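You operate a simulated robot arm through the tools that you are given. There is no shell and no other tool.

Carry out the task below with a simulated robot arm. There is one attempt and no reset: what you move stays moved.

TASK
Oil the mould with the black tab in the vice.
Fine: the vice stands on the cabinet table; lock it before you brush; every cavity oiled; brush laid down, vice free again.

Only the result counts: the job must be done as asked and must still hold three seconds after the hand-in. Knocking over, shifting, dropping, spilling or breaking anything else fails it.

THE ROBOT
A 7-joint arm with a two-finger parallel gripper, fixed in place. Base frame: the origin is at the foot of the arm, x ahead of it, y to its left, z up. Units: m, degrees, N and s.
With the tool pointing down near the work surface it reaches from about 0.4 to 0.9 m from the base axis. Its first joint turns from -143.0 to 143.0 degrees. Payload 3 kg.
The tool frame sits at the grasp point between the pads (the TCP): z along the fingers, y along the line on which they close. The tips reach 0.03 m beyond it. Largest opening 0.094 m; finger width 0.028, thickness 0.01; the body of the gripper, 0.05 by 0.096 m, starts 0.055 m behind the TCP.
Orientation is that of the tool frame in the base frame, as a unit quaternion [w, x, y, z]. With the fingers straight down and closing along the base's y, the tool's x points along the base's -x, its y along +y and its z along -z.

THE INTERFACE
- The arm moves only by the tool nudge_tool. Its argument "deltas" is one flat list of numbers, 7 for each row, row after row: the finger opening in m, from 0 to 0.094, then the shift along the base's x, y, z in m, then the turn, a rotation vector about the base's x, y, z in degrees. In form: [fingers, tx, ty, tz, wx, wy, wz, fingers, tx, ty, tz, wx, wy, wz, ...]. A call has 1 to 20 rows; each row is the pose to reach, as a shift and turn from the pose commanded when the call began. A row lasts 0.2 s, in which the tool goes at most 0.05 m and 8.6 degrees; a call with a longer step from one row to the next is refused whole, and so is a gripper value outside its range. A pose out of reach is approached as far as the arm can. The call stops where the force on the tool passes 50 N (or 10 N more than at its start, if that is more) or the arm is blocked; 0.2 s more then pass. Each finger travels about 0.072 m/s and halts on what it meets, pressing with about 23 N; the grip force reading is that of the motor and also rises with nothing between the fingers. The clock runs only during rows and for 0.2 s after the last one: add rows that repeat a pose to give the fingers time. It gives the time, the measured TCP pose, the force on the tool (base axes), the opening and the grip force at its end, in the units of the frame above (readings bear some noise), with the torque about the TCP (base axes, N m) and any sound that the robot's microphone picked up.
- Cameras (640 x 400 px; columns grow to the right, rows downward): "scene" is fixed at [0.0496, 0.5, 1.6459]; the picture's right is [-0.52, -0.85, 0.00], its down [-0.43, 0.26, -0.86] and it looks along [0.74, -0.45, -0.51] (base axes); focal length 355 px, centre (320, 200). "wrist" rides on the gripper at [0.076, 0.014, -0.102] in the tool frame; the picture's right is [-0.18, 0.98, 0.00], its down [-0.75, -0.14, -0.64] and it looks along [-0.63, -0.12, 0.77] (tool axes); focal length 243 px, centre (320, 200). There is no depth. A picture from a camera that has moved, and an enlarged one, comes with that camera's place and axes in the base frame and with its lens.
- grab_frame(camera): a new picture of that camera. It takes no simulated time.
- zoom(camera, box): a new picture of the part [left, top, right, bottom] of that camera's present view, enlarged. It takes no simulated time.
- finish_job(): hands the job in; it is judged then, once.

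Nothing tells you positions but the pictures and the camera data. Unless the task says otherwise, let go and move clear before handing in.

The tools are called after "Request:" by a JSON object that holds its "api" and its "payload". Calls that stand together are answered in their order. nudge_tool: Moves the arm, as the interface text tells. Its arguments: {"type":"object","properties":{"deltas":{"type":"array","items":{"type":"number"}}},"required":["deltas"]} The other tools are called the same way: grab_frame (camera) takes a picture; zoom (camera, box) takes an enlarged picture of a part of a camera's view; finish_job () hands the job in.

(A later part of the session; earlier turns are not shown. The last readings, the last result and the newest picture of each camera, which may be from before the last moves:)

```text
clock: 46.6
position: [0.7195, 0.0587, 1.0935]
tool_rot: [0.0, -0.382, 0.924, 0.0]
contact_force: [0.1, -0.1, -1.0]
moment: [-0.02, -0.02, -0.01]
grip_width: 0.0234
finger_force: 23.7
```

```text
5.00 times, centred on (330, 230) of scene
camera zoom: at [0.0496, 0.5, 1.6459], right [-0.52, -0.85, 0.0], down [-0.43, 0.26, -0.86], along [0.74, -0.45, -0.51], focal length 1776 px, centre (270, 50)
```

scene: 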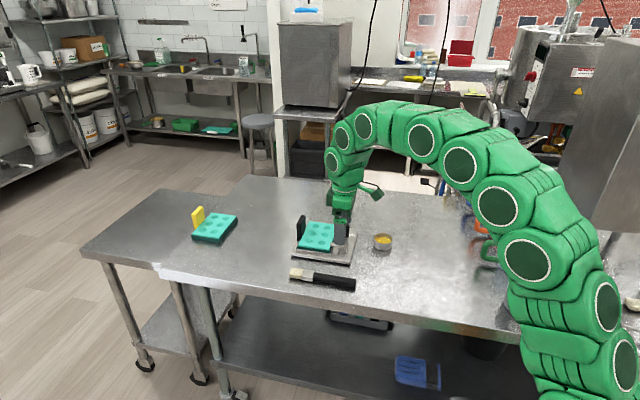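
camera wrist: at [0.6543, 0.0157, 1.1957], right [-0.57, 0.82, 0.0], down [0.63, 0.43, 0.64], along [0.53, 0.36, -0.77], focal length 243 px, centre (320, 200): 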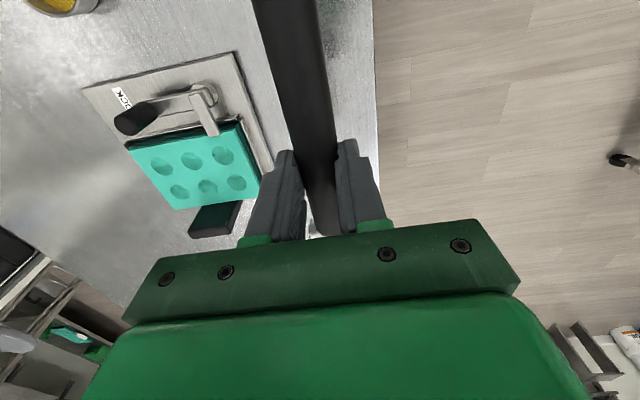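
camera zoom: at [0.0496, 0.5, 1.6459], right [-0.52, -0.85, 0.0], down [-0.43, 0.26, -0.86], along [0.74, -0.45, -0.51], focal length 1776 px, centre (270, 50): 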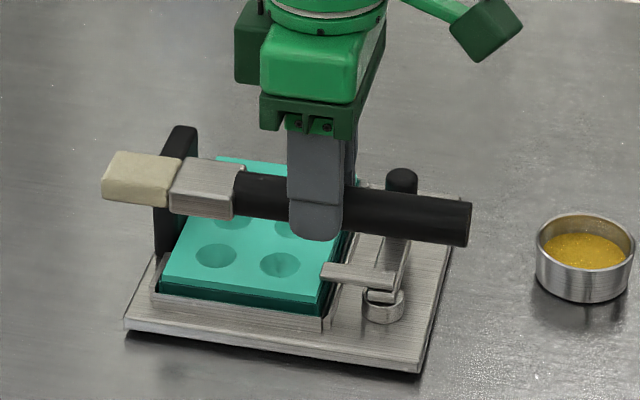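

The brush hangs level in the grip. Before pitching it I'll measure the cavity and cup positions from this viewpoint.

Request:
{"api": "zoom", "payload": {"camera": "wrist", "box": [70, 40, 290, 240]}}

Request:
{"api": "zoom", "payload": {"camera": "scene", "box": [296, 205, 360, 265]}}

Request:
{"api": "zoom", "payload": {"camera": "scene", "box": [366, 225, 398, 255]}}

```text
2.00 times, centred on (180, 140) of wrist
camera zoom: at [0.6543, 0.0157, 1.1957], right [-0.57, 0.82, 0.0], down [0.63, 0.43, 0.64], along [0.53, 0.36, -0.77], focal length 485 px, centre (600, 320)
```

zoom: 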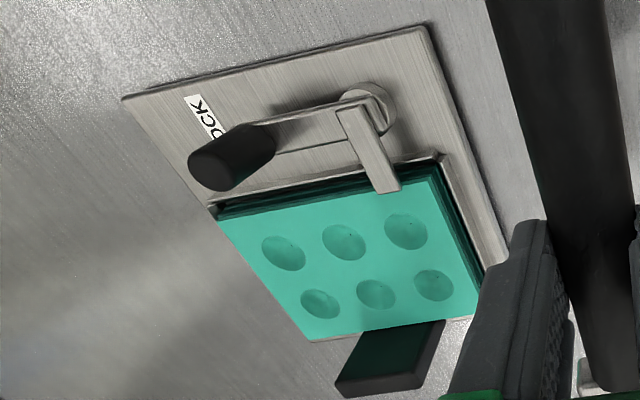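

```text
6.67 times, centred on (328, 235) of scene
camera zoom: at [0.0496, 0.5, 1.6459], right [-0.52, -0.85, 0.0], down [-0.43, 0.26, -0.86], along [0.74, -0.45, -0.51], focal length 2368 px, centre (267, -33)
```

zoom: 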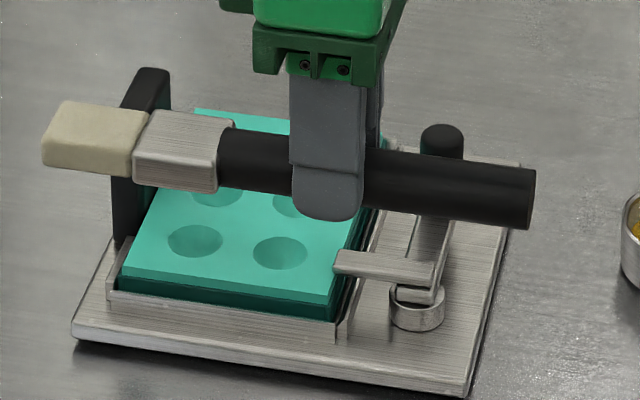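

```text
13.33 times, centred on (382, 240) of scene
camera zoom: at [0.0496, 0.5, 1.6459], right [-0.52, -0.85, 0.0], down [-0.43, 0.26, -0.86], along [0.74, -0.45, -0.51], focal length 4735 px, centre (-507, -333)
```

zoom: 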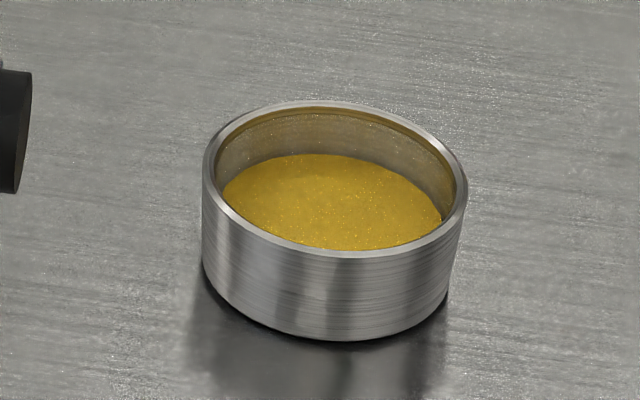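

Cavity centres come out on a 0.0445 grid centred at U≈0.632, W≈0.653, and the cup is at (0.776,-0.196) with oil surface z≈0.896. Next I'll yaw -180° in free air so that the pitched brush will point down and back toward the robot.

Request:
{"api": "nudge_tool", "payload": {"deltas": [0.0, 0, -0.005, 0.005, 0, 0, -8, 0.0, 0, -0.01, 0.01, 0, 0, -16, 0.0, 0, -0.015, 0.015, 0, 0, -24, 0.0, 0, -0.02, 0.02, 0, 0, -32, 0.0, 0, -0.025, 0.025, 0, 0, -40, 0.0, 0, -0.03, 0.03, 0, 0, -48, 0.0, 0, -0.035, 0.035, 0, 0, -56, 0.0, 0, -0.04, 0.04, 0, 0, -64, 0.0, 0, -0.045, 0.045, 0, 0, -72, 0.0, 0, -0.05, 0.05, 0, 0, -80, 0.0, 0, -0.055, 0.055, 0, 0, -88, 0.0, 0, -0.06, 0.06, 0, 0, -90, 0.0, 0, -0.06, 0.06, 0, 0, -90]}}

Request:
{"api": "nudge_tool", "payload": {"deltas": [0.0, 0, -0.005, 0, 0, 0, -8, 0.0, 0, -0.01, 0, 0, 0, -16, 0.0, 0, -0.015, 0, 0, 0, -24, 0.0, 0, -0.02, 0, 0, 0, -32, 0.0, 0, -0.03, 0, 0, 0, -40, 0.0, 0, -0.04, 0, 0, 0, -48, 0.0, 0, -0.05, 0, 0, 0, -56, 0.0, 0, -0.06, 0, 0, 0, -64, 0.0, 0, -0.07, 0, 0, 0, -72, 0.0, 0, -0.08, 0, 0, 0, -80, 0.0, 0, -0.09, 0, 0, 0, -88, 0.0, 0, -0.1, 0, 0, 0, -90, 0.0, 0, -0.1, 0, 0, 0, -90]}}

Request:
{"api": "grab_frame", "payload": {"camera": "scene"}}

Request:
{"api": "grab_frame", "payload": {"camera": "wrist"}}

```text
clock: 49.4
position: [0.7201, -0.0008, 1.1519]
tool_rot: [0.0, 0.383, 0.924, 0.001]
contact_force: [-0.7, 0.2, -1.3]
moment: [0.01, -0.02, 0.04]
grip_width: 0.0233
finger_force: 23.1
```

```text
clock: 52.2
position: [0.7201, -0.1, 1.1525]
tool_rot: [0.0, 0.924, 0.383, 0.0]
contact_force: [-0.6, 0.6, -0.3]
moment: [0.03, -0.02, -0.01]
grip_width: 0.0231
finger_force: 23.5
```

```text
taken
```

scene: 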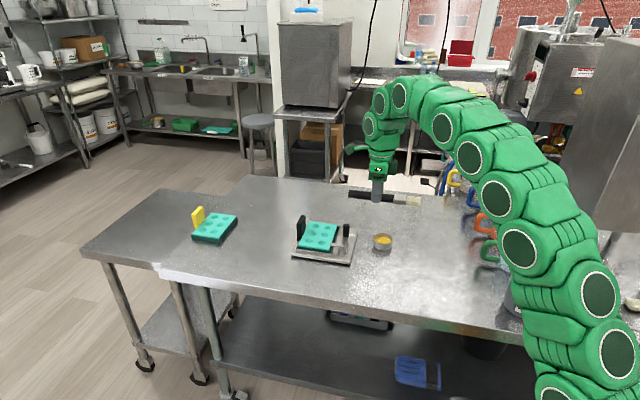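

```text
taken
camera wrist: at [0.7846, -0.0559, 1.2552], right [0.56, -0.83, 0.0], down [-0.63, -0.43, 0.64], along [-0.53, -0.36, -0.77], focal length 243 px, centre (320, 200)
```

wrist: 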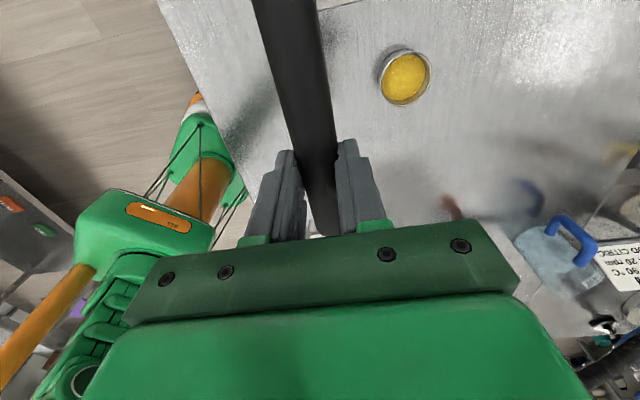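

Yaw is done and the cup is in view. Now I'll pitch the brush 70° bristles-down while moving over the cup.

Request:
{"api": "nudge_tool", "payload": {"deltas": [0.0, 0.008, -0.009, 0, 5.5, -5.5, 0, 0.0, 0.016, -0.018, 0, 11, -11, 0, 0.0, 0.024, -0.027, 0, 16.5, -16.5, 0, 0.0, 0.032, -0.036, 0, 22, -22, 0, 0.0, 0.04, -0.045, 0, 27.5, -27.5, 0, 0.0, 0.048, -0.054, 0, 33, -33, 0, 0.0, 0.056, -0.063, 0, 38.5, -38.5, 0, 0.0, 0.064, -0.072, 0, 44, -44, 0, 0.0, 0.072, -0.08, 0, 49.5, -49.5, 0, 0.0, 0.072, -0.08, 0, 49.5, -49.5, 0]}}

Request:
{"api": "grab_frame", "payload": {"camera": "wrist"}}

Request:
{"api": "zoom", "payload": {"camera": "scene", "box": [340, 150, 440, 260]}}

```text
clock: 54.4
position: [0.7922, -0.1798, 1.1533]
tool_rot: [-0.219, 0.757, 0.313, 0.531]
contact_force: [0.4, -0.2, -0.2]
moment: [-0.02, 0.06, 0.0]
grip_width: 0.0232
finger_force: 22.7
```

```text
taken
camera wrist: at [0.7521, -0.2403, 1.2605], right [0.65, -0.74, -0.17], down [-0.71, -0.51, -0.49], along [0.27, 0.44, -0.85], focal length 243 px, centre (320, 200)
```

wrist: 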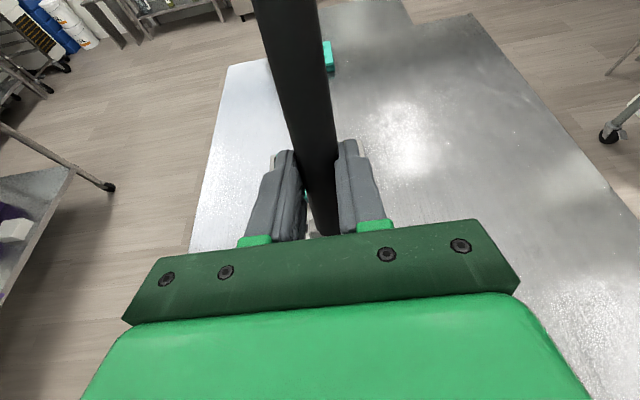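

```text
3.64 times, centred on (390, 205) of scene
camera zoom: at [0.0496, 0.5, 1.6459], right [-0.52, -0.85, 0.0], down [-0.43, 0.26, -0.86], along [0.74, -0.45, -0.51], focal length 1291 px, centre (66, 182)
```

zoom: 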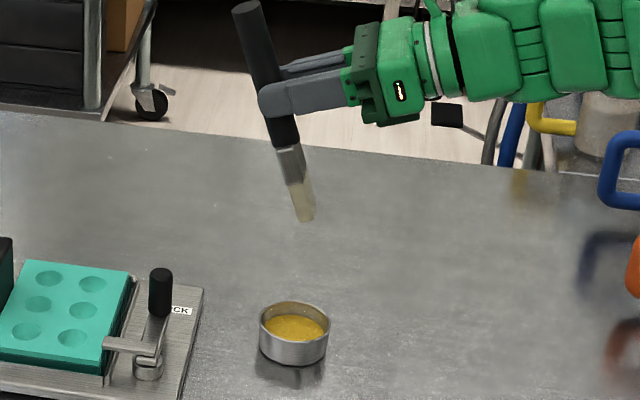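

The brush points down with the bristles right above the cup. I'll zoom to check the exact tip location before dipping.

Request:
{"api": "zoom", "payload": {"camera": "scene", "box": [366, 180, 406, 216]}}

Request:
{"api": "zoom", "payload": {"camera": "scene", "box": [364, 196, 404, 252]}}

```text
11.11 times, centred on (386, 198) of scene
camera zoom: at [0.0496, 0.5, 1.6459], right [-0.52, -0.85, 0.0], down [-0.43, 0.26, -0.86], along [0.74, -0.45, -0.51], focal length 3946 px, centre (-413, 222)
```

zoom: 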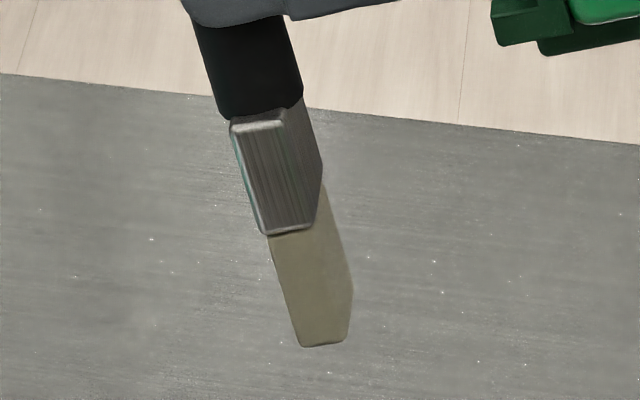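

```text
7.14 times, centred on (384, 224) of scene
camera zoom: at [0.0496, 0.5, 1.6459], right [-0.52, -0.85, 0.0], down [-0.43, 0.26, -0.86], along [0.74, -0.45, -0.51], focal length 2537 px, centre (-137, 29)
```

zoom: 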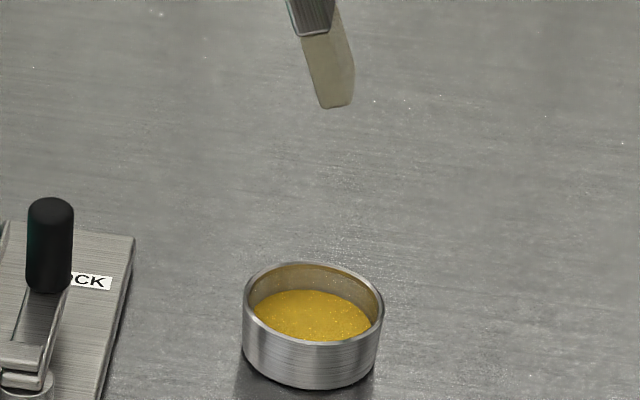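

The tip is at (0.776,-0.196,1.028), directly over the cup centre. I'll lower it to the rim first.

Request:
{"api": "nudge_tool", "payload": {"deltas": [0.0, 0, 0, -0.03, 0, 0, 0, 0.0, 0, 0, -0.06, 0, 0, 0, 0.0, 0, 0, -0.09, 0, 0, 0, 0.0, 0, 0, -0.112, 0, 0, 0, 0.0, 0, 0, -0.112, 0, 0, 0]}}

Request:
{"api": "zoom", "payload": {"camera": "scene", "box": [360, 200, 408, 256]}}

```text
clock: 55.6
position: [0.794, -0.1814, 1.0406]
tool_rot: [-0.22, 0.756, 0.314, 0.53]
contact_force: [-0.3, -1.3, 0.3]
moment: [-0.02, 0.0, -0.04]
grip_width: 0.0231
finger_force: 23.3
```

```text
7.14 times, centred on (384, 228) of scene
camera zoom: at [0.0496, 0.5, 1.6459], right [-0.52, -0.85, 0.0], down [-0.43, 0.26, -0.86], along [0.74, -0.45, -0.51], focal length 2537 px, centre (-137, 0)
```

zoom: 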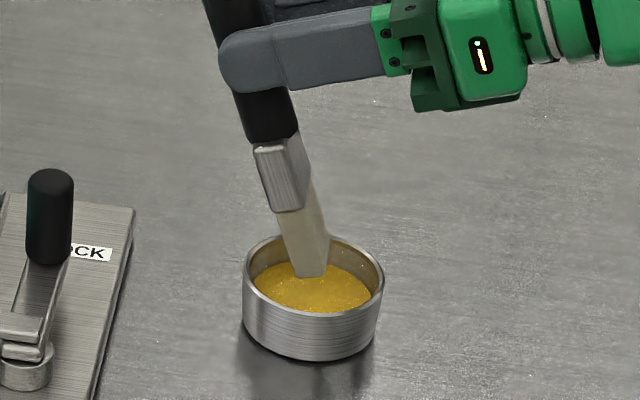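

Request:
{"api": "nudge_tool", "payload": {"deltas": [0.0, 0.001, -0.001, -0.01, 0, 0, 0, 0.0, 0.002, -0.002, -0.02, 0, 0, 0, 0.0, 0.002, -0.002, -0.025, 0, 0, 0, 0.0, 0.002, -0.002, -0.025, 0, 0, 0]}}

Request:
{"api": "zoom", "payload": {"camera": "scene", "box": [360, 200, 408, 256]}}

```text
clock: 56.6
position: [0.7949, -0.182, 1.0167]
tool_rot: [-0.22, 0.756, 0.313, 0.53]
contact_force: [0.2, 0.1, -1.2]
moment: [0.0, 0.01, -0.02]
grip_width: 0.0232
finger_force: 23.3
```

```text
7.14 times, centred on (384, 228) of scene
camera zoom: at [0.0496, 0.5, 1.6459], right [-0.52, -0.85, 0.0], down [-0.43, 0.26, -0.86], along [0.74, -0.45, -0.51], focal length 2537 px, centre (-137, 0)
```

zoom: 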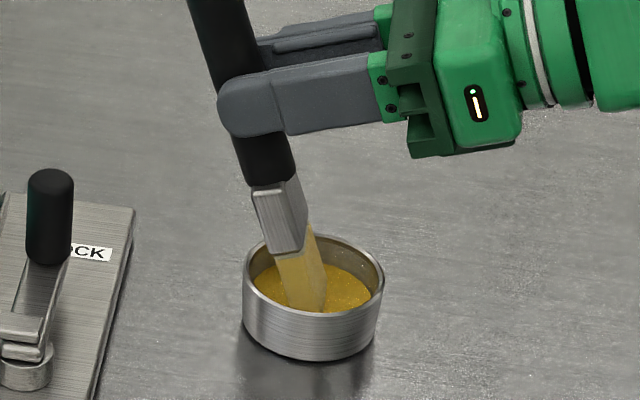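

The bristles have taken on a yellow oil tint. I'll dip a little deeper briefly, then raise clear.

Request:
{"api": "nudge_tool", "payload": {"deltas": [0.0, 0, 0, -0.003, 0, 0, 0, 0.0, 0, 0, -0.003, 0, 0, 0, 0.0, 0, 0, -0.003, 0, 0, 0, 0.0, 0, 0, 0.0, 0, 0, 0, 0.0, 0, 0, 0.02, 0, 0, 0, 0.0, 0, 0, 0.05, 0, 0, 0, 0.0, 0, 0, 0.09, 0, 0, 0, 0.0, 0, 0, 0.12, 0, 0, 0, 0.0, 0, 0, 0.12, 0, 0, 0]}}

Request:
{"api": "zoom", "payload": {"camera": "scene", "box": [350, 180, 420, 256]}}

```text
clock: 58.6
position: [0.7941, -0.1819, 1.1357]
tool_rot: [-0.221, 0.757, 0.315, 0.529]
contact_force: [0.6, 1.1, -1.0]
moment: [-0.01, 0.03, 0.04]
grip_width: 0.0232
finger_force: 22.7
```

```text
5.26 times, centred on (385, 218) of scene
camera zoom: at [0.0496, 0.5, 1.6459], right [-0.52, -0.85, 0.0], down [-0.43, 0.26, -0.86], along [0.74, -0.45, -0.51], focal length 1869 px, centre (-22, 105)
```

zoom: 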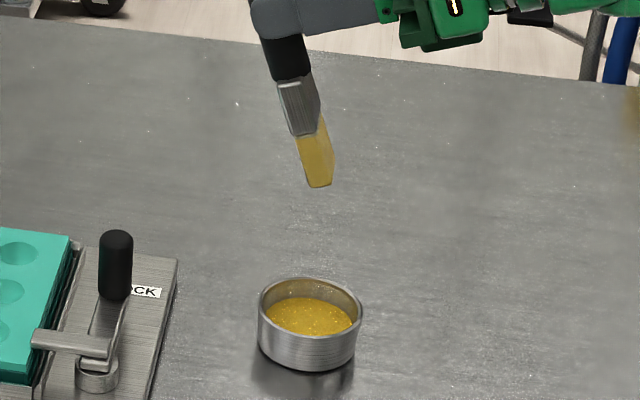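

The bristles are visibly loaded with oil. I'll carry the brush over the first cavity, the middle one in the clamp-side row, and lower to just above the mould.

Request:
{"api": "nudge_tool", "payload": {"deltas": [0.0, 0.023, 0.0335, 0, 0, 0, 0, 0.0, 0.046, 0.067, 0, 0, 0, 0, 0.0, 0.069, 0.1006, 0, 0, 0, 0, 0.0, 0.0921, 0.1341, 0, 0, 0, 0, 0.0, 0.1151, 0.1676, 0, 0, 0, 0, 0.0, 0.1151, 0.1676, -0.04, 0, 0, 0, 0.0, 0.1151, 0.1676, -0.08, 0, 0, 0, 0.0, 0.1151, 0.1676, -0.08, 0, 0, 0]}}

Request:
{"api": "zoom", "payload": {"camera": "scene", "box": [296, 195, 366, 265]}}

Request:
{"api": "grab_frame", "payload": {"camera": "wrist"}}

```text
clock: 60.4
position: [0.9104, -0.0153, 1.0559]
tool_rot: [-0.219, 0.757, 0.314, 0.529]
contact_force: [1.0, -0.2, -0.7]
moment: [-0.01, 0.02, 0.0]
grip_width: 0.0232
finger_force: 23.1
```

```text
5.71 times, centred on (331, 230) of scene
camera zoom: at [0.0496, 0.5, 1.6459], right [-0.52, -0.85, 0.0], down [-0.43, 0.26, -0.86], along [0.74, -0.45, -0.51], focal length 2029 px, centre (257, 29)
```

zoom: 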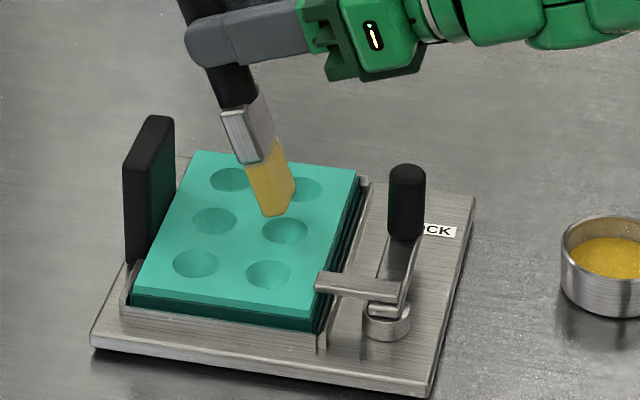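

```text
taken
camera wrist: at [0.8719, -0.0748, 1.1625], right [0.65, -0.74, -0.17], down [-0.71, -0.51, -0.49], along [0.27, 0.44, -0.86], focal length 243 px, centre (320, 200)
```

wrist: 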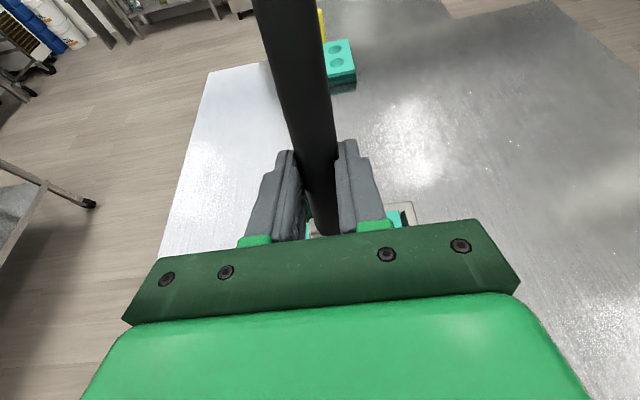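

Request:
{"api": "nudge_tool", "payload": {"deltas": [0.0, 0, 0, -0.006, 0, 0, 0, 0.0, 0, 0, -0.012, 0, 0, 0, 0.0, 0, 0, -0.012, 0, 0, 0]}}

Request:
{"api": "zoom", "payload": {"camera": "scene", "box": [310, 212, 358, 246]}}

```text
clock: 61.2
position: [0.9092, -0.0152, 1.0435]
tool_rot: [-0.219, 0.757, 0.314, 0.53]
contact_force: [0.1, 0.4, 1.2]
moment: [-0.03, -0.02, 0.02]
grip_width: 0.0233
finger_force: 23.0
```

```text
11.76 times, centred on (334, 229) of scene
camera zoom: at [0.0496, 0.5, 1.6459], right [-0.52, -0.85, 0.0], down [-0.43, 0.26, -0.86], along [0.74, -0.45, -0.51], focal length 4178 px, centre (155, -141)
```

zoom: 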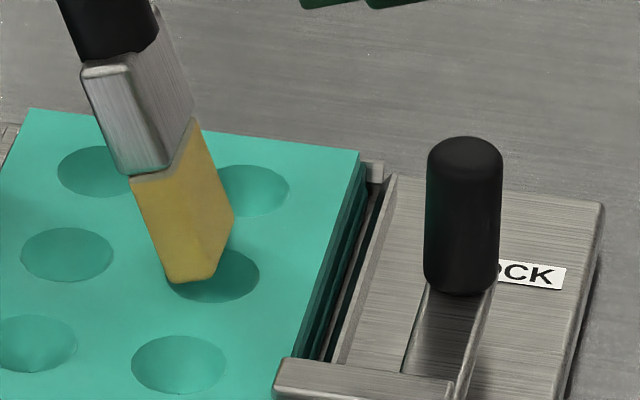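

The tip is about 3.5 mm high in U relative to the cavity centre. I'll correct that and lower into the cavity.

Request:
{"api": "nudge_tool", "payload": {"deltas": [0.0, -0.004, -0.001, 0, 0, 0, 0, 0.0, -0.004, -0.001, -0.004, 0, 0, 0, 0.0, -0.004, -0.001, -0.008, 0, 0, 0, 0.0, -0.004, -0.001, -0.008, 0, 0, 0]}}

Request:
{"api": "zoom", "payload": {"camera": "scene", "box": [310, 212, 358, 246]}}

```text
clock: 62.2
position: [0.9049, -0.0169, 1.0359]
tool_rot: [-0.22, 0.756, 0.314, 0.53]
contact_force: [6.5, 1.7, 20.2]
moment: [0.05, -0.39, 0.03]
grip_width: 0.0235
finger_force: 22.9
```

```text
11.76 times, centred on (334, 229) of scene
camera zoom: at [0.0496, 0.5, 1.6459], right [-0.52, -0.85, 0.0], down [-0.43, 0.26, -0.86], along [0.74, -0.45, -0.51], focal length 4178 px, centre (155, -141)
```

zoom: 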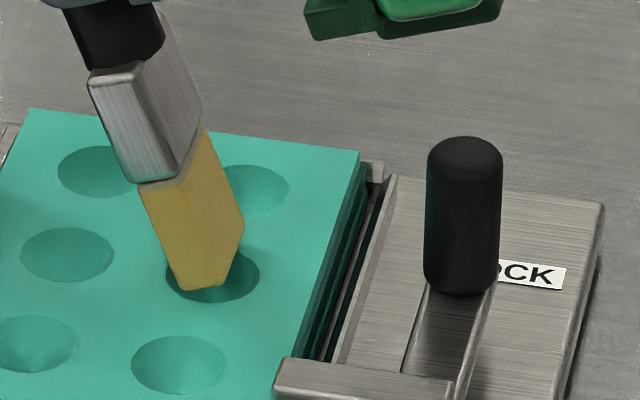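

Firm contact at about 20 N, so I'll ease up and look at whether that cavity shows oil.

Request:
{"api": "nudge_tool", "payload": {"deltas": [0.0, 0, 0, 0.003, 0, 0, 0, 0.0, 0, 0, 0.02, 0, 0, 0, 0.0, 0.02, 0.02, 0.045, 0, 0, 0, 0.0, 0.03, 0.03, 0.06, 0, 0, 0, 0.0, 0.03, 0.03, 0.06, 0, 0, 0]}}

Request:
{"api": "zoom", "payload": {"camera": "scene", "box": [300, 208, 364, 258]}}

```text
clock: 63.4
position: [0.9354, 0.0149, 1.0972]
tool_rot: [-0.219, 0.757, 0.313, 0.53]
contact_force: [-0.8, 0.1, -1.1]
moment: [-0.03, -0.01, 0.0]
grip_width: 0.0232
finger_force: 23.2
```

```text
8.00 times, centred on (332, 233) of scene
camera zoom: at [0.0496, 0.5, 1.6459], right [-0.52, -0.85, 0.0], down [-0.43, 0.26, -0.86], along [0.74, -0.45, -0.51], focal length 2841 px, centre (224, -64)
```

zoom: 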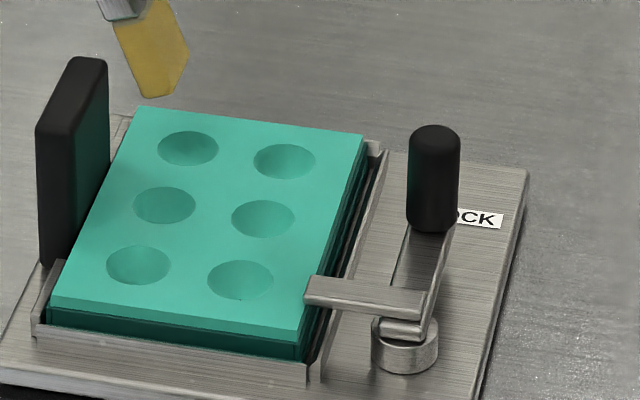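

Request:
{"api": "zoom", "payload": {"camera": "scene", "box": [312, 222, 344, 244]}}

Request:
{"api": "zoom", "payload": {"camera": "scene", "box": [300, 190, 332, 212]}}

Request:
{"api": "grab_frame", "payload": {"camera": "wrist"}}

```text
16.00 times, centred on (328, 233) of scene
camera zoom: at [0.0496, 0.5, 1.6459], right [-0.52, -0.85, 0.0], down [-0.43, 0.26, -0.86], along [0.74, -0.45, -0.51], focal length 5682 px, centre (192, -328)
```

zoom: 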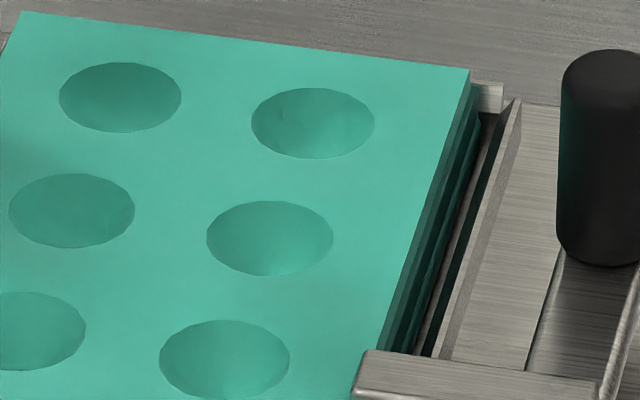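

```text
16.00 times, centred on (316, 201) of scene
camera zoom: at [0.0496, 0.5, 1.6459], right [-0.52, -0.85, 0.0], down [-0.43, 0.26, -0.86], along [0.74, -0.45, -0.51], focal length 5682 px, centre (384, 184)
```

zoom: 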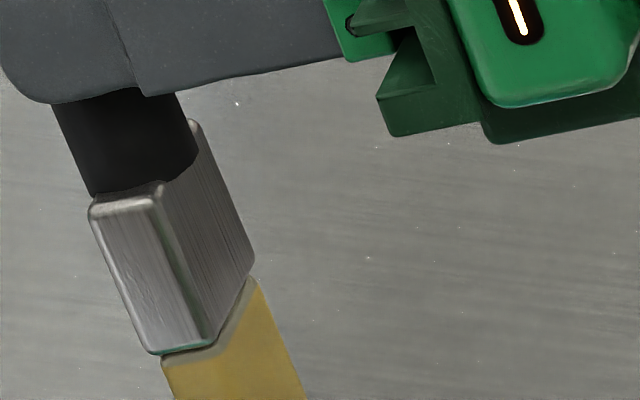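

```text
taken
camera wrist: at [0.8954, -0.0446, 1.2046], right [0.65, -0.74, -0.17], down [-0.71, -0.51, -0.49], along [0.27, 0.44, -0.86], focal length 243 px, centre (320, 200)
```

wrist: 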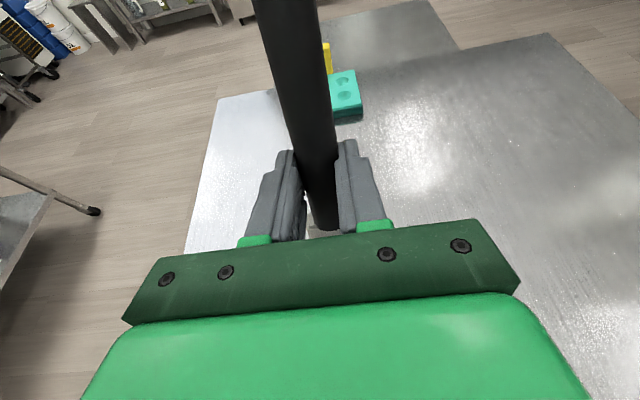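

No visible change yet, so a bare touch isn't enough and it likely wants brushing strokes. I'll go back to the same cavity with lighter contact and make small back-and-forth strokes.

Request:
{"api": "nudge_tool", "payload": {"deltas": [0.0, -0.016, -0.0152, 0, 0, 0, 0, 0.0, -0.0319, -0.0304, -0.01, 0, 0, 0, 0.0, -0.0319, -0.0304, -0.035, 0, 0, 0, 0.0, -0.0319, -0.0304, -0.055, 0, 0, 0, 0.0, -0.0319, -0.0304, -0.058, 0, 0, 0, 0.0, -0.0319, -0.0304, -0.058, 0, 0, 0]}}

Request:
{"api": "zoom", "payload": {"camera": "scene", "box": [310, 212, 358, 246]}}

```text
clock: 64.8
position: [0.9027, -0.0167, 1.0397]
tool_rot: [-0.22, 0.757, 0.314, 0.53]
contact_force: [-0.7, 0.5, -0.8]
moment: [0.0, 0.0, 0.0]
grip_width: 0.0232
finger_force: 23.4
```

```text
11.76 times, centred on (334, 229) of scene
camera zoom: at [0.0496, 0.5, 1.6459], right [-0.52, -0.85, 0.0], down [-0.43, 0.26, -0.86], along [0.74, -0.45, -0.51], focal length 4178 px, centre (155, -141)
```

zoom: 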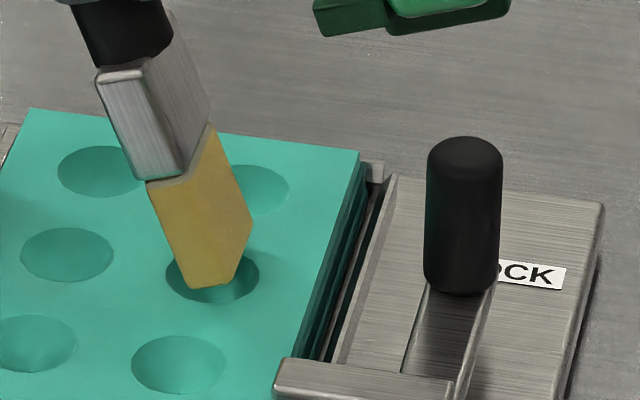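

Request:
{"api": "nudge_tool", "payload": {"deltas": [0.0, 0, 0, -0.002, 0, 0, 0, 0.0, 0.0042, -0.0042, -0.0025, 0, 0, 0, 0.0, -0.0042, 0.0042, -0.0025, 0, 0, 0, 0.0, 0.0042, -0.0042, -0.0025, 0, 0, 0, 0.0, -0.0042, 0.0042, -0.0025, 0, 0, 0, 0.0, 0.0035, 0.0035, -0.0025, 0, 0, 0, 0.0, -0.0035, -0.0035, -0.0025, 0, 0, 0, 0.0, 0.0035, 0.0035, -0.0025, 0, 0, 0, 0.0, -0.0035, -0.0035, -0.0025, 0, 0, 0, 0.0, 0, 0, -0.0025, 0, 0, 0]}}

Request:
{"api": "nudge_tool", "payload": {"deltas": [0.0, 0, 0, 0.01, 0, 0, 0, 0.0, 0.01, 0.01, 0.03, 0, 0, 0, 0.0, 0.03, 0.03, 0.055, 0, 0, 0, 0.0, 0.03, 0.03, 0.055, 0, 0, 0]}}

Request:
{"api": "zoom", "payload": {"camera": "scene", "box": [300, 208, 364, 258]}}

```text
clock: 67.0
position: [0.904, -0.0166, 1.0353]
tool_rot: [-0.219, 0.757, 0.313, 0.53]
contact_force: [0.2, 0.1, -1.0]
moment: [-0.03, 0.0, -0.02]
grip_width: 0.0232
finger_force: 23.0
```

```text
clock: 68.0
position: [0.9338, 0.0149, 1.0922]
tool_rot: [-0.22, 0.756, 0.314, 0.53]
contact_force: [-0.7, -0.3, -0.7]
moment: [0.0, 0.0, 0.02]
grip_width: 0.0235
finger_force: 23.3
```

```text
8.00 times, centred on (332, 233) of scene
camera zoom: at [0.0496, 0.5, 1.6459], right [-0.52, -0.85, 0.0], down [-0.43, 0.26, -0.86], along [0.74, -0.45, -0.51], focal length 2841 px, centre (224, -64)
```

zoom: 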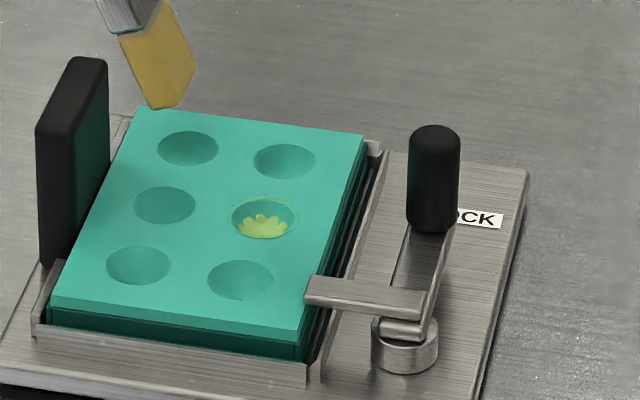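

Oil marks now show in that cavity after the strokes. I'll look closer at the coverage.

Request:
{"api": "zoom", "payload": {"camera": "scene", "box": [318, 224, 342, 240]}}

Request:
{"api": "zoom", "payload": {"camera": "scene", "box": [300, 190, 332, 226]}}

```text
16.00 times, centred on (330, 232) of scene
camera zoom: at [0.0496, 0.5, 1.6459], right [-0.52, -0.85, 0.0], down [-0.43, 0.26, -0.86], along [0.74, -0.45, -0.51], focal length 5682 px, centre (160, -312)
```

zoom: 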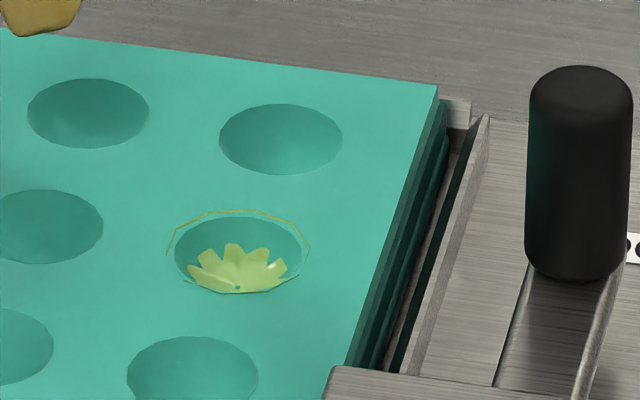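

```text
11.11 times, centred on (316, 208) of scene
camera zoom: at [0.0496, 0.5, 1.6459], right [-0.52, -0.85, 0.0], down [-0.43, 0.26, -0.86], along [0.74, -0.45, -0.51], focal length 3946 px, centre (364, 111)
```

zoom: 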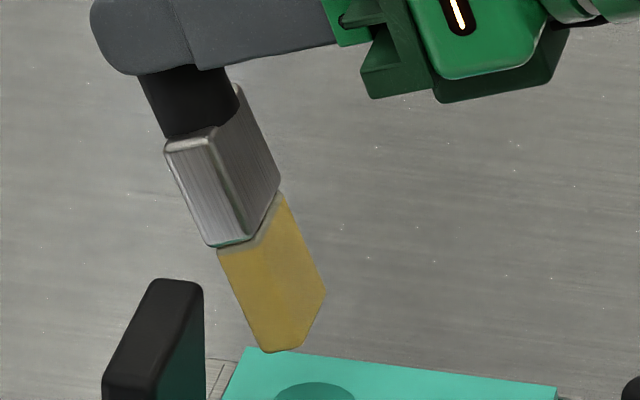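

The film appears as a disc in the cavity, so strokes are what count. Next is the neighbouring cavity nearest the clamp (c11), with the same stroke pattern, then a lift to check.

Request:
{"api": "nudge_tool", "payload": {"deltas": [0.0, -0.031, 0, 0, 0, 0, 0, 0.0, -0.062, 0, -0.01, 0, 0, 0, 0.0, -0.062, 0, -0.04, 0, 0, 0, 0.0, -0.062, 0, -0.052, 0, 0, 0, 0.0, -0.062, 0, -0.054, 0, 0, 0, 0.0, -0.062, 0, -0.054, 0, 0, 0]}}

Request:
{"api": "zoom", "payload": {"camera": "scene", "box": [306, 216, 354, 254]}}

```text
clock: 69.4
position: [0.8715, 0.0146, 1.0381]
tool_rot: [-0.22, 0.756, 0.314, 0.53]
contact_force: [0.3, 0.1, -0.9]
moment: [-0.02, 0.02, 0.01]
grip_width: 0.0231
finger_force: 22.8
```

```text
10.53 times, centred on (330, 235) of scene
camera zoom: at [0.0496, 0.5, 1.6459], right [-0.52, -0.85, 0.0], down [-0.43, 0.26, -0.86], along [0.74, -0.45, -0.51], focal length 3738 px, centre (215, -168)
```

zoom: 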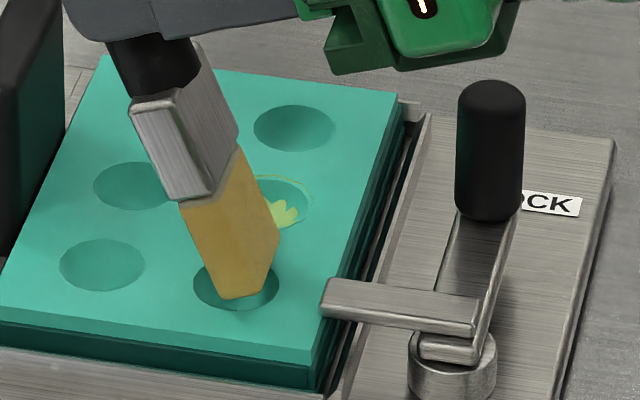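

Aligned well with no contact force. Now the strokes on this cavity.

Request:
{"api": "nudge_tool", "payload": {"deltas": [0.0, 0, 0, -0.002, 0, 0, 0, 0.0, 0.0042, -0.0042, -0.0025, 0, 0, 0, 0.0, -0.0042, 0.0042, -0.0025, 0, 0, 0, 0.0, 0.0042, -0.0042, -0.0025, 0, 0, 0, 0.0, -0.0042, 0.0042, -0.0025, 0, 0, 0, 0.0, 0.0035, 0.0035, -0.0025, 0, 0, 0, 0.0, -0.0035, -0.0035, -0.0025, 0, 0, 0, 0.0, 0.0035, 0.0035, -0.0025, 0, 0, 0, 0.0, -0.0035, -0.0035, -0.0025, 0, 0, 0, 0.0, 0, 0, -0.0025, 0, 0, 0]}}

Request:
{"api": "nudge_tool", "payload": {"deltas": [0.0, 0, 0, 0.01, 0, 0, 0, 0.0, 0.01, 0.01, 0.03, 0, 0, 0, 0.0, 0.03, 0.03, 0.055, 0, 0, 0, 0.0, 0.03, 0.03, 0.055, 0, 0, 0]}}

Request:
{"api": "zoom", "payload": {"camera": "scene", "box": [300, 208, 364, 258]}}

```text
clock: 71.6
position: [0.871, 0.0127, 1.0359]
tool_rot: [-0.219, 0.757, 0.313, 0.53]
contact_force: [0.0, 0.0, -1.2]
moment: [-0.03, 0.0, -0.02]
grip_width: 0.0233
finger_force: 22.9
```

```text
clock: 72.6
position: [0.9018, 0.0441, 1.0903]
tool_rot: [-0.22, 0.757, 0.315, 0.529]
contact_force: [-0.3, 0.5, -1.4]
moment: [0.03, 0.0, 0.01]
grip_width: 0.0231
finger_force: 22.9
```

```text
8.00 times, centred on (332, 233) of scene
camera zoom: at [0.0496, 0.5, 1.6459], right [-0.52, -0.85, 0.0], down [-0.43, 0.26, -0.86], along [0.74, -0.45, -0.51], focal length 2841 px, centre (224, -64)
```

zoom: 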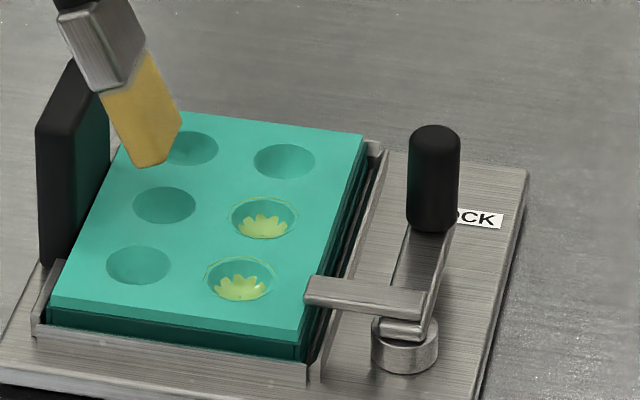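

Second cavity is done. Moving to the far cavity of this row (c13).

Request:
{"api": "nudge_tool", "payload": {"deltas": [0.0, 0.011, -0.0307, 0.005, 0, 0, 0, 0.0, 0.022, -0.0615, 0.005, 0, 0, 0, 0.0, 0.033, -0.0922, 0, 0, 0, 0, 0.0, 0.033, -0.0922, -0.03, 0, 0, 0, 0.0, 0.033, -0.0922, -0.05, 0, 0, 0, 0.0, 0.033, -0.0922, -0.0525, 0, 0, 0, 0.0, 0.033, -0.0922, -0.0525, 0, 0, 0]}}

Request:
{"api": "zoom", "payload": {"camera": "scene", "box": [306, 206, 354, 244]}}

```text
clock: 74.2
position: [0.9351, -0.0503, 1.0361]
tool_rot: [-0.22, 0.756, 0.314, 0.53]
contact_force: [-0.7, 0.6, 0.0]
moment: [0.0, -0.05, 0.0]
grip_width: 0.0232
finger_force: 22.9
```

```text
10.53 times, centred on (330, 225) of scene
camera zoom: at [0.0496, 0.5, 1.6459], right [-0.52, -0.85, 0.0], down [-0.43, 0.26, -0.86], along [0.74, -0.45, -0.51], focal length 3738 px, centre (215, -63)
```

zoom: 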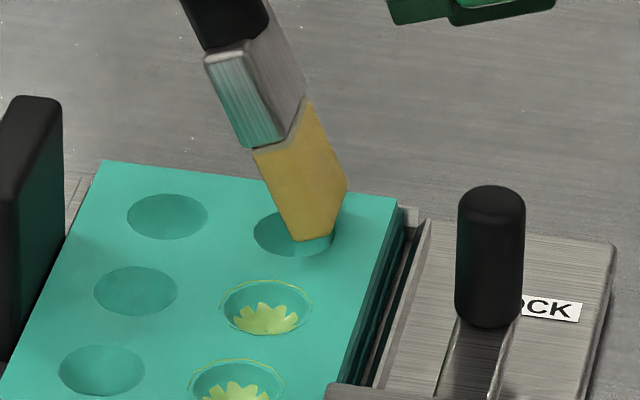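

Slightly off this time, by about 6 mm in U, so I'll shift to centre and then stroke.

Request:
{"api": "nudge_tool", "payload": {"deltas": [0.0, 0.003, 0.0055, 0.003, 0, 0, 0, 0.0, 0.003, 0.0055, 0, 0, 0, 0, 0.0, 0.0072, 0.0013, -0.0008, 0, 0, 0, 0.0, -0.0012, 0.0097, -0.0008, 0, 0, 0, 0.0, 0.0072, 0.0013, -0.0008, 0, 0, 0, 0.0, -0.0012, 0.0097, -0.0008, 0, 0, 0, 0.0, 0.0065, 0.009, -0.0008, 0, 0, 0, 0.0, -0.0005, 0.002, -0.0008, 0, 0, 0, 0.0, 0.0065, 0.009, -0.0008, 0, 0, 0, 0.0, -0.0005, 0.002, -0.0008, 0, 0, 0, 0.0, 0.003, 0.0055, -0.0008, 0, 0, 0]}}

Request:
{"api": "zoom", "payload": {"camera": "scene", "box": [306, 206, 354, 244]}}

Request:
{"api": "nudge_tool", "payload": {"deltas": [0.0, 0, 0, 0.01, 0, 0, 0, 0.0, 0.0, 0.0, 0.03, 0, 0, 0, 0.0, -0.01, 0.03, 0.06, 0, 0, 0, 0.0, -0.01, 0.03, 0.06, 0, 0, 0]}}

Request:
{"api": "zoom", "payload": {"camera": "scene", "box": [300, 208, 364, 258]}}

```text
clock: 76.6
position: [0.9378, -0.043, 1.0369]
tool_rot: [-0.219, 0.757, 0.313, 0.53]
contact_force: [0.0, -0.1, -1.0]
moment: [-0.01, 0.02, -0.01]
grip_width: 0.0235
finger_force: 22.6
```

```text
10.53 times, centred on (330, 225) of scene
camera zoom: at [0.0496, 0.5, 1.6459], right [-0.52, -0.85, 0.0], down [-0.43, 0.26, -0.86], along [0.74, -0.45, -0.51], focal length 3738 px, centre (215, -63)
```

zoom: 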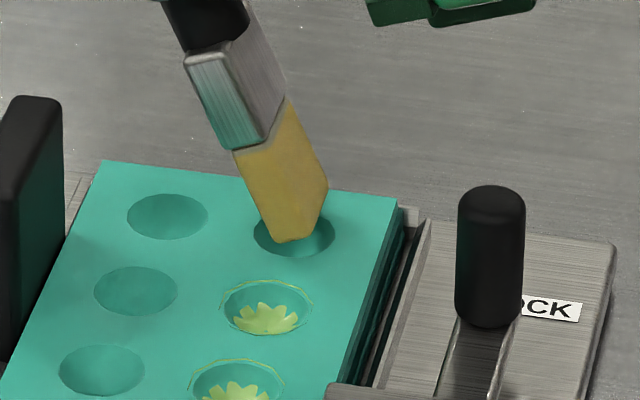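

```text
clock: 77.6
position: [0.9281, -0.014, 1.0965]
tool_rot: [-0.22, 0.757, 0.313, 0.53]
contact_force: [-0.1, 1.0, -0.3]
moment: [-0.01, 0.01, -0.02]
grip_width: 0.023
finger_force: 22.7
```

```text
8.00 times, centred on (332, 233) of scene
camera zoom: at [0.0496, 0.5, 1.6459], right [-0.52, -0.85, 0.0], down [-0.43, 0.26, -0.86], along [0.74, -0.45, -0.51], focal length 2841 px, centre (224, -64)
```

zoom: 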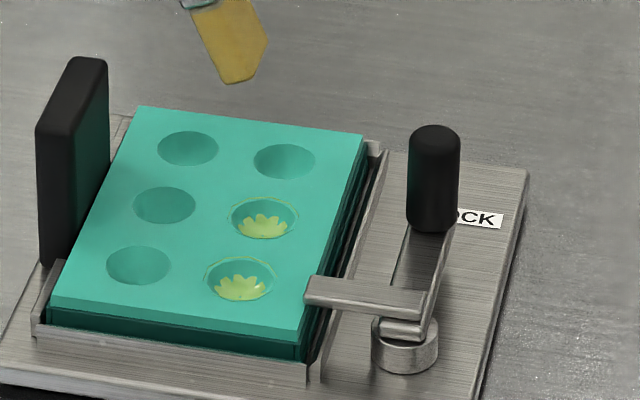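

That cavity didn't register; I was about 1 mm shallower than on the first two. I'll repeat it a little deeper.

Request:
{"api": "nudge_tool", "payload": {"deltas": [0.0, 0.01, -0.029, 0, 0, 0, 0, 0.0, 0.01, -0.029, -0.03, 0, 0, 0, 0.0, 0.01, -0.029, -0.055, 0, 0, 0, 0.0, 0.01, -0.029, -0.0625, 0, 0, 0, 0.0, 0.01, -0.029, -0.0625, 0, 0, 0]}}

Request:
{"api": "nudge_tool", "payload": {"deltas": [0.0, 0.0042, -0.0042, 0, 0, 0, 0, 0.0, -0.0042, 0.0042, 0, 0, 0, 0, 0.0, 0.0042, -0.0042, 0, 0, 0, 0, 0.0, -0.0042, 0.0042, 0, 0, 0, 0, 0.0, 0.0035, 0.0035, 0, 0, 0, 0, 0.0, -0.0035, -0.0035, 0, 0, 0, 0, 0.0, 0.0035, 0.0035, 0, 0, 0, 0, 0.0, -0.0035, -0.0035, 0, 0, 0, 0, 0.0, 0, 0, 0, 0, 0, 0]}}

Request:
{"api": "nudge_tool", "payload": {"deltas": [0.0, 0, 0, 0.01, 0, 0, 0, 0.0, 0.0, 0.0, 0.03, 0, 0, 0, 0.0, -0.01, 0.03, 0.06, 0, 0, 0, 0.0, -0.01, 0.03, 0.06, 0, 0, 0]}}

Request:
{"api": "zoom", "payload": {"camera": "scene", "box": [300, 208, 364, 258]}}

```text
clock: 78.8
position: [0.9377, -0.0425, 1.0336]
tool_rot: [-0.219, 0.757, 0.314, 0.53]
contact_force: [0.2, 0.7, 1.0]
moment: [0.02, -0.05, -0.02]
grip_width: 0.0233
finger_force: 22.7
```

```text
clock: 80.8
position: [0.9362, -0.043, 1.0334]
tool_rot: [-0.22, 0.756, 0.313, 0.531]
contact_force: [0.5, -0.3, -0.1]
moment: [-0.02, 0.04, 0.0]
grip_width: 0.023
finger_force: 23.1
```

```text
clock: 81.8
position: [0.9277, -0.0125, 1.0932]
tool_rot: [-0.22, 0.756, 0.314, 0.53]
contact_force: [-0.9, -0.4, -1.3]
moment: [-0.02, 0.0, -0.01]
grip_width: 0.0232
finger_force: 23.0
```

```text
8.00 times, centred on (332, 233) of scene
camera zoom: at [0.0496, 0.5, 1.6459], right [-0.52, -0.85, 0.0], down [-0.43, 0.26, -0.86], along [0.74, -0.45, -0.51], focal length 2841 px, centre (224, -64)
```

zoom: 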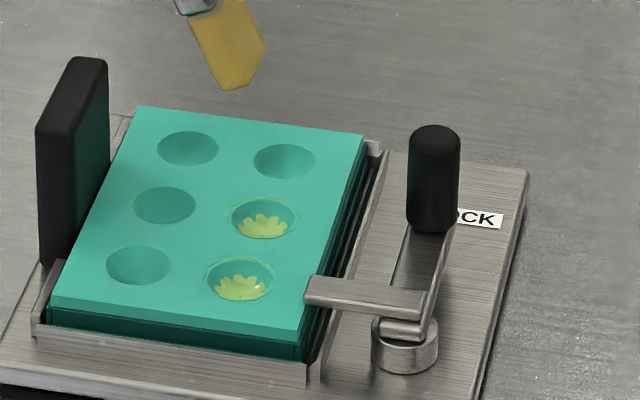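

Still nothing there, so the brush has probably run out after two cavities. I'll re-dip in the oil and then redo this one.

Request:
{"api": "nudge_tool", "payload": {"deltas": [0.0, 0, 0, 0.035, 0, 0, 0, 0.0, -0.0263, -0.0341, 0.04, 0, 0, 0, 0.0, -0.0527, -0.0682, 0.04, 0, 0, 0, 0.0, -0.079, -0.1023, 0.04, 0, 0, 0, 0.0, -0.1054, -0.1364, 0.04, 0, 0, 0, 0.0, -0.1317, -0.1705, 0.04, 0, 0, 0, 0.0, -0.1317, -0.1705, 0.0, 0, 0, 0, 0.0, -0.1317, -0.1705, -0.04, 0, 0, 0, 0.0, -0.1317, -0.1705, -0.065, 0, 0, 0, 0.0, -0.1317, -0.1705, -0.079, 0, 0, 0, 0.0, -0.1317, -0.1705, -0.079, 0, 0, 0, 0.0, -0.1317, -0.1705, -0.079, 0, 0, 0, 0.0, -0.1317, -0.1705, -0.079, 0, 0, 0]}}

Request:
{"api": "zoom", "payload": {"camera": "scene", "box": [350, 195, 410, 256]}}

```text
clock: 84.6
position: [0.7967, -0.1833, 1.0146]
tool_rot: [-0.219, 0.757, 0.313, 0.53]
contact_force: [-0.4, 0.1, -0.5]
moment: [-0.03, 0.05, -0.01]
grip_width: 0.0231
finger_force: 22.2
```

```text
6.56 times, centred on (380, 226) of scene
camera zoom: at [0.0496, 0.5, 1.6459], right [-0.52, -0.85, 0.0], down [-0.43, 0.26, -0.86], along [0.74, -0.45, -0.51], focal length 2329 px, centre (-73, 33)
```

zoom: 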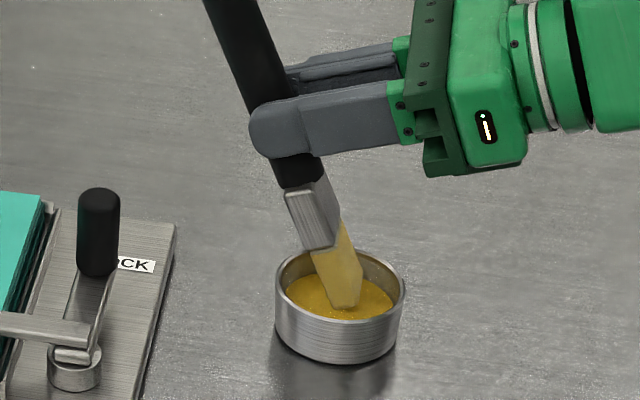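

Request:
{"api": "nudge_tool", "payload": {"deltas": [0.0, 0, 0, -0.002, 0, 0, 0, 0.0, 0, 0, -0.004, 0, 0, 0, 0.0, 0, 0, -0.004, 0, 0, 0, 0.0, 0, 0, -0.004, 0, 0, 0, 0.0, 0, 0, -0.004, 0, 0, 0]}}

Request:
{"api": "zoom", "payload": {"camera": "scene", "box": [366, 216, 402, 246]}}

```text
clock: 85.8
position: [0.7955, -0.1829, 1.0103]
tool_rot: [-0.22, 0.757, 0.314, 0.53]
contact_force: [0.3, -0.1, -0.1]
moment: [-0.01, -0.01, -0.01]
grip_width: 0.0233
finger_force: 23.0
```

```text
13.33 times, centred on (384, 231) of scene
camera zoom: at [0.0496, 0.5, 1.6459], right [-0.52, -0.85, 0.0], down [-0.43, 0.26, -0.86], along [0.74, -0.45, -0.51], focal length 4735 px, centre (-533, -213)
```

zoom: 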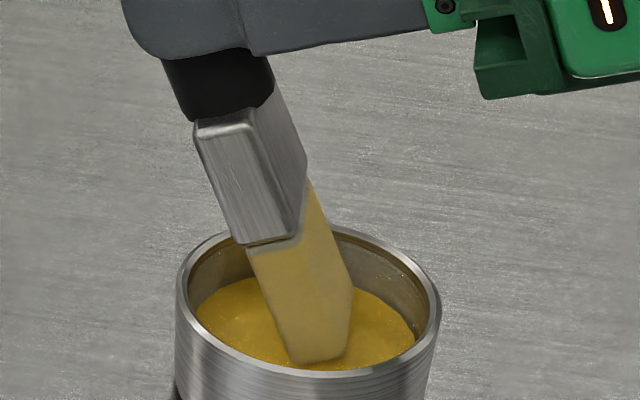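

Request:
{"api": "nudge_tool", "payload": {"deltas": [0.0, 0.003, -0.003, 0, 0, 0, 0, 0.0, 0.003, -0.003, -0.002, 0, 0, 0, 0.0, 0.003, -0.003, -0.0035, 0, 0, 0, 0.0, 0.003, -0.003, -0.0035, 0, 0, 0, 0.0, 0.003, -0.003, -0.0035, 0, 0, 0]}}

Request:
{"api": "zoom", "payload": {"camera": "scene", "box": [366, 216, 402, 246]}}

```text
clock: 87.0
position: [0.7989, -0.1856, 1.0066]
tool_rot: [-0.219, 0.757, 0.313, 0.53]
contact_force: [-0.5, -0.3, -0.2]
moment: [0.0, -0.03, 0.0]
grip_width: 0.0233
finger_force: 22.9
```

```text
13.33 times, centred on (384, 231) of scene
camera zoom: at [0.0496, 0.5, 1.6459], right [-0.52, -0.85, 0.0], down [-0.43, 0.26, -0.86], along [0.74, -0.45, -0.51], focal length 4735 px, centre (-533, -213)
```

zoom: 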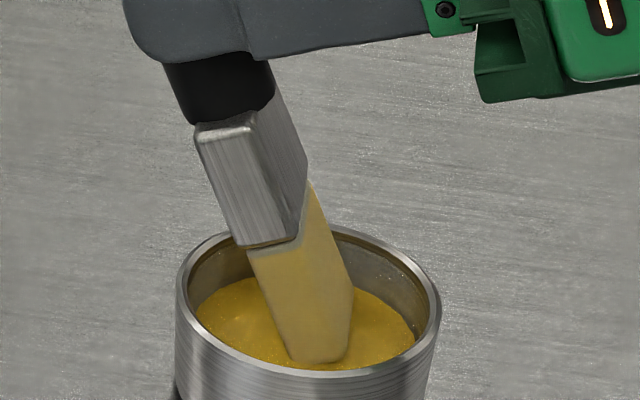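

Submerged without touching the cup. Now back up and over to c13 for another try.

Request:
{"api": "nudge_tool", "payload": {"deltas": [0.0, 0, 0, 0.03, 0, 0, 0, 0.0, 0, 0, 0.07, 0, 0, 0, 0.0, 0, 0, 0.115, 0, 0, 0, 0.0, 0.0277, 0.0286, 0.127, 0, 0, 0, 0.0, 0.0555, 0.0572, 0.127, 0, 0, 0, 0.0, 0.0832, 0.0858, 0.127, 0, 0, 0, 0.0, 0.111, 0.1144, 0.127, 0, 0, 0, 0.0, 0.1387, 0.143, 0.115, 0, 0, 0, 0.0, 0.1387, 0.143, 0.075, 0, 0, 0, 0.0, 0.1387, 0.143, 0.04, 0, 0, 0, 0.0, 0.1387, 0.143, 0.03, 0, 0, 0, 0.0, 0.1387, 0.143, 0.03, 0, 0, 0]}}

Request:
{"api": "zoom", "payload": {"camera": "scene", "box": [306, 206, 354, 244]}}

```text
clock: 89.6
position: [0.938, -0.043, 1.0369]
tool_rot: [-0.219, 0.757, 0.313, 0.53]
contact_force: [-0.5, 0.3, -1.2]
moment: [-0.01, 0.0, -0.01]
grip_width: 0.0233
finger_force: 22.7
```

```text
10.53 times, centred on (330, 225) of scene
camera zoom: at [0.0496, 0.5, 1.6459], right [-0.52, -0.85, 0.0], down [-0.43, 0.26, -0.86], along [0.74, -0.45, -0.51], focal length 3738 px, centre (215, -63)
```

zoom: 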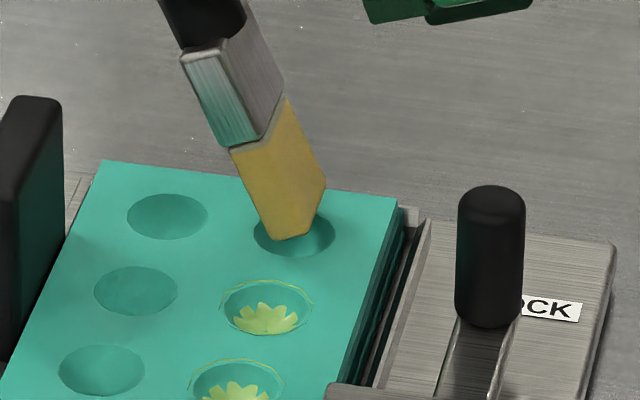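

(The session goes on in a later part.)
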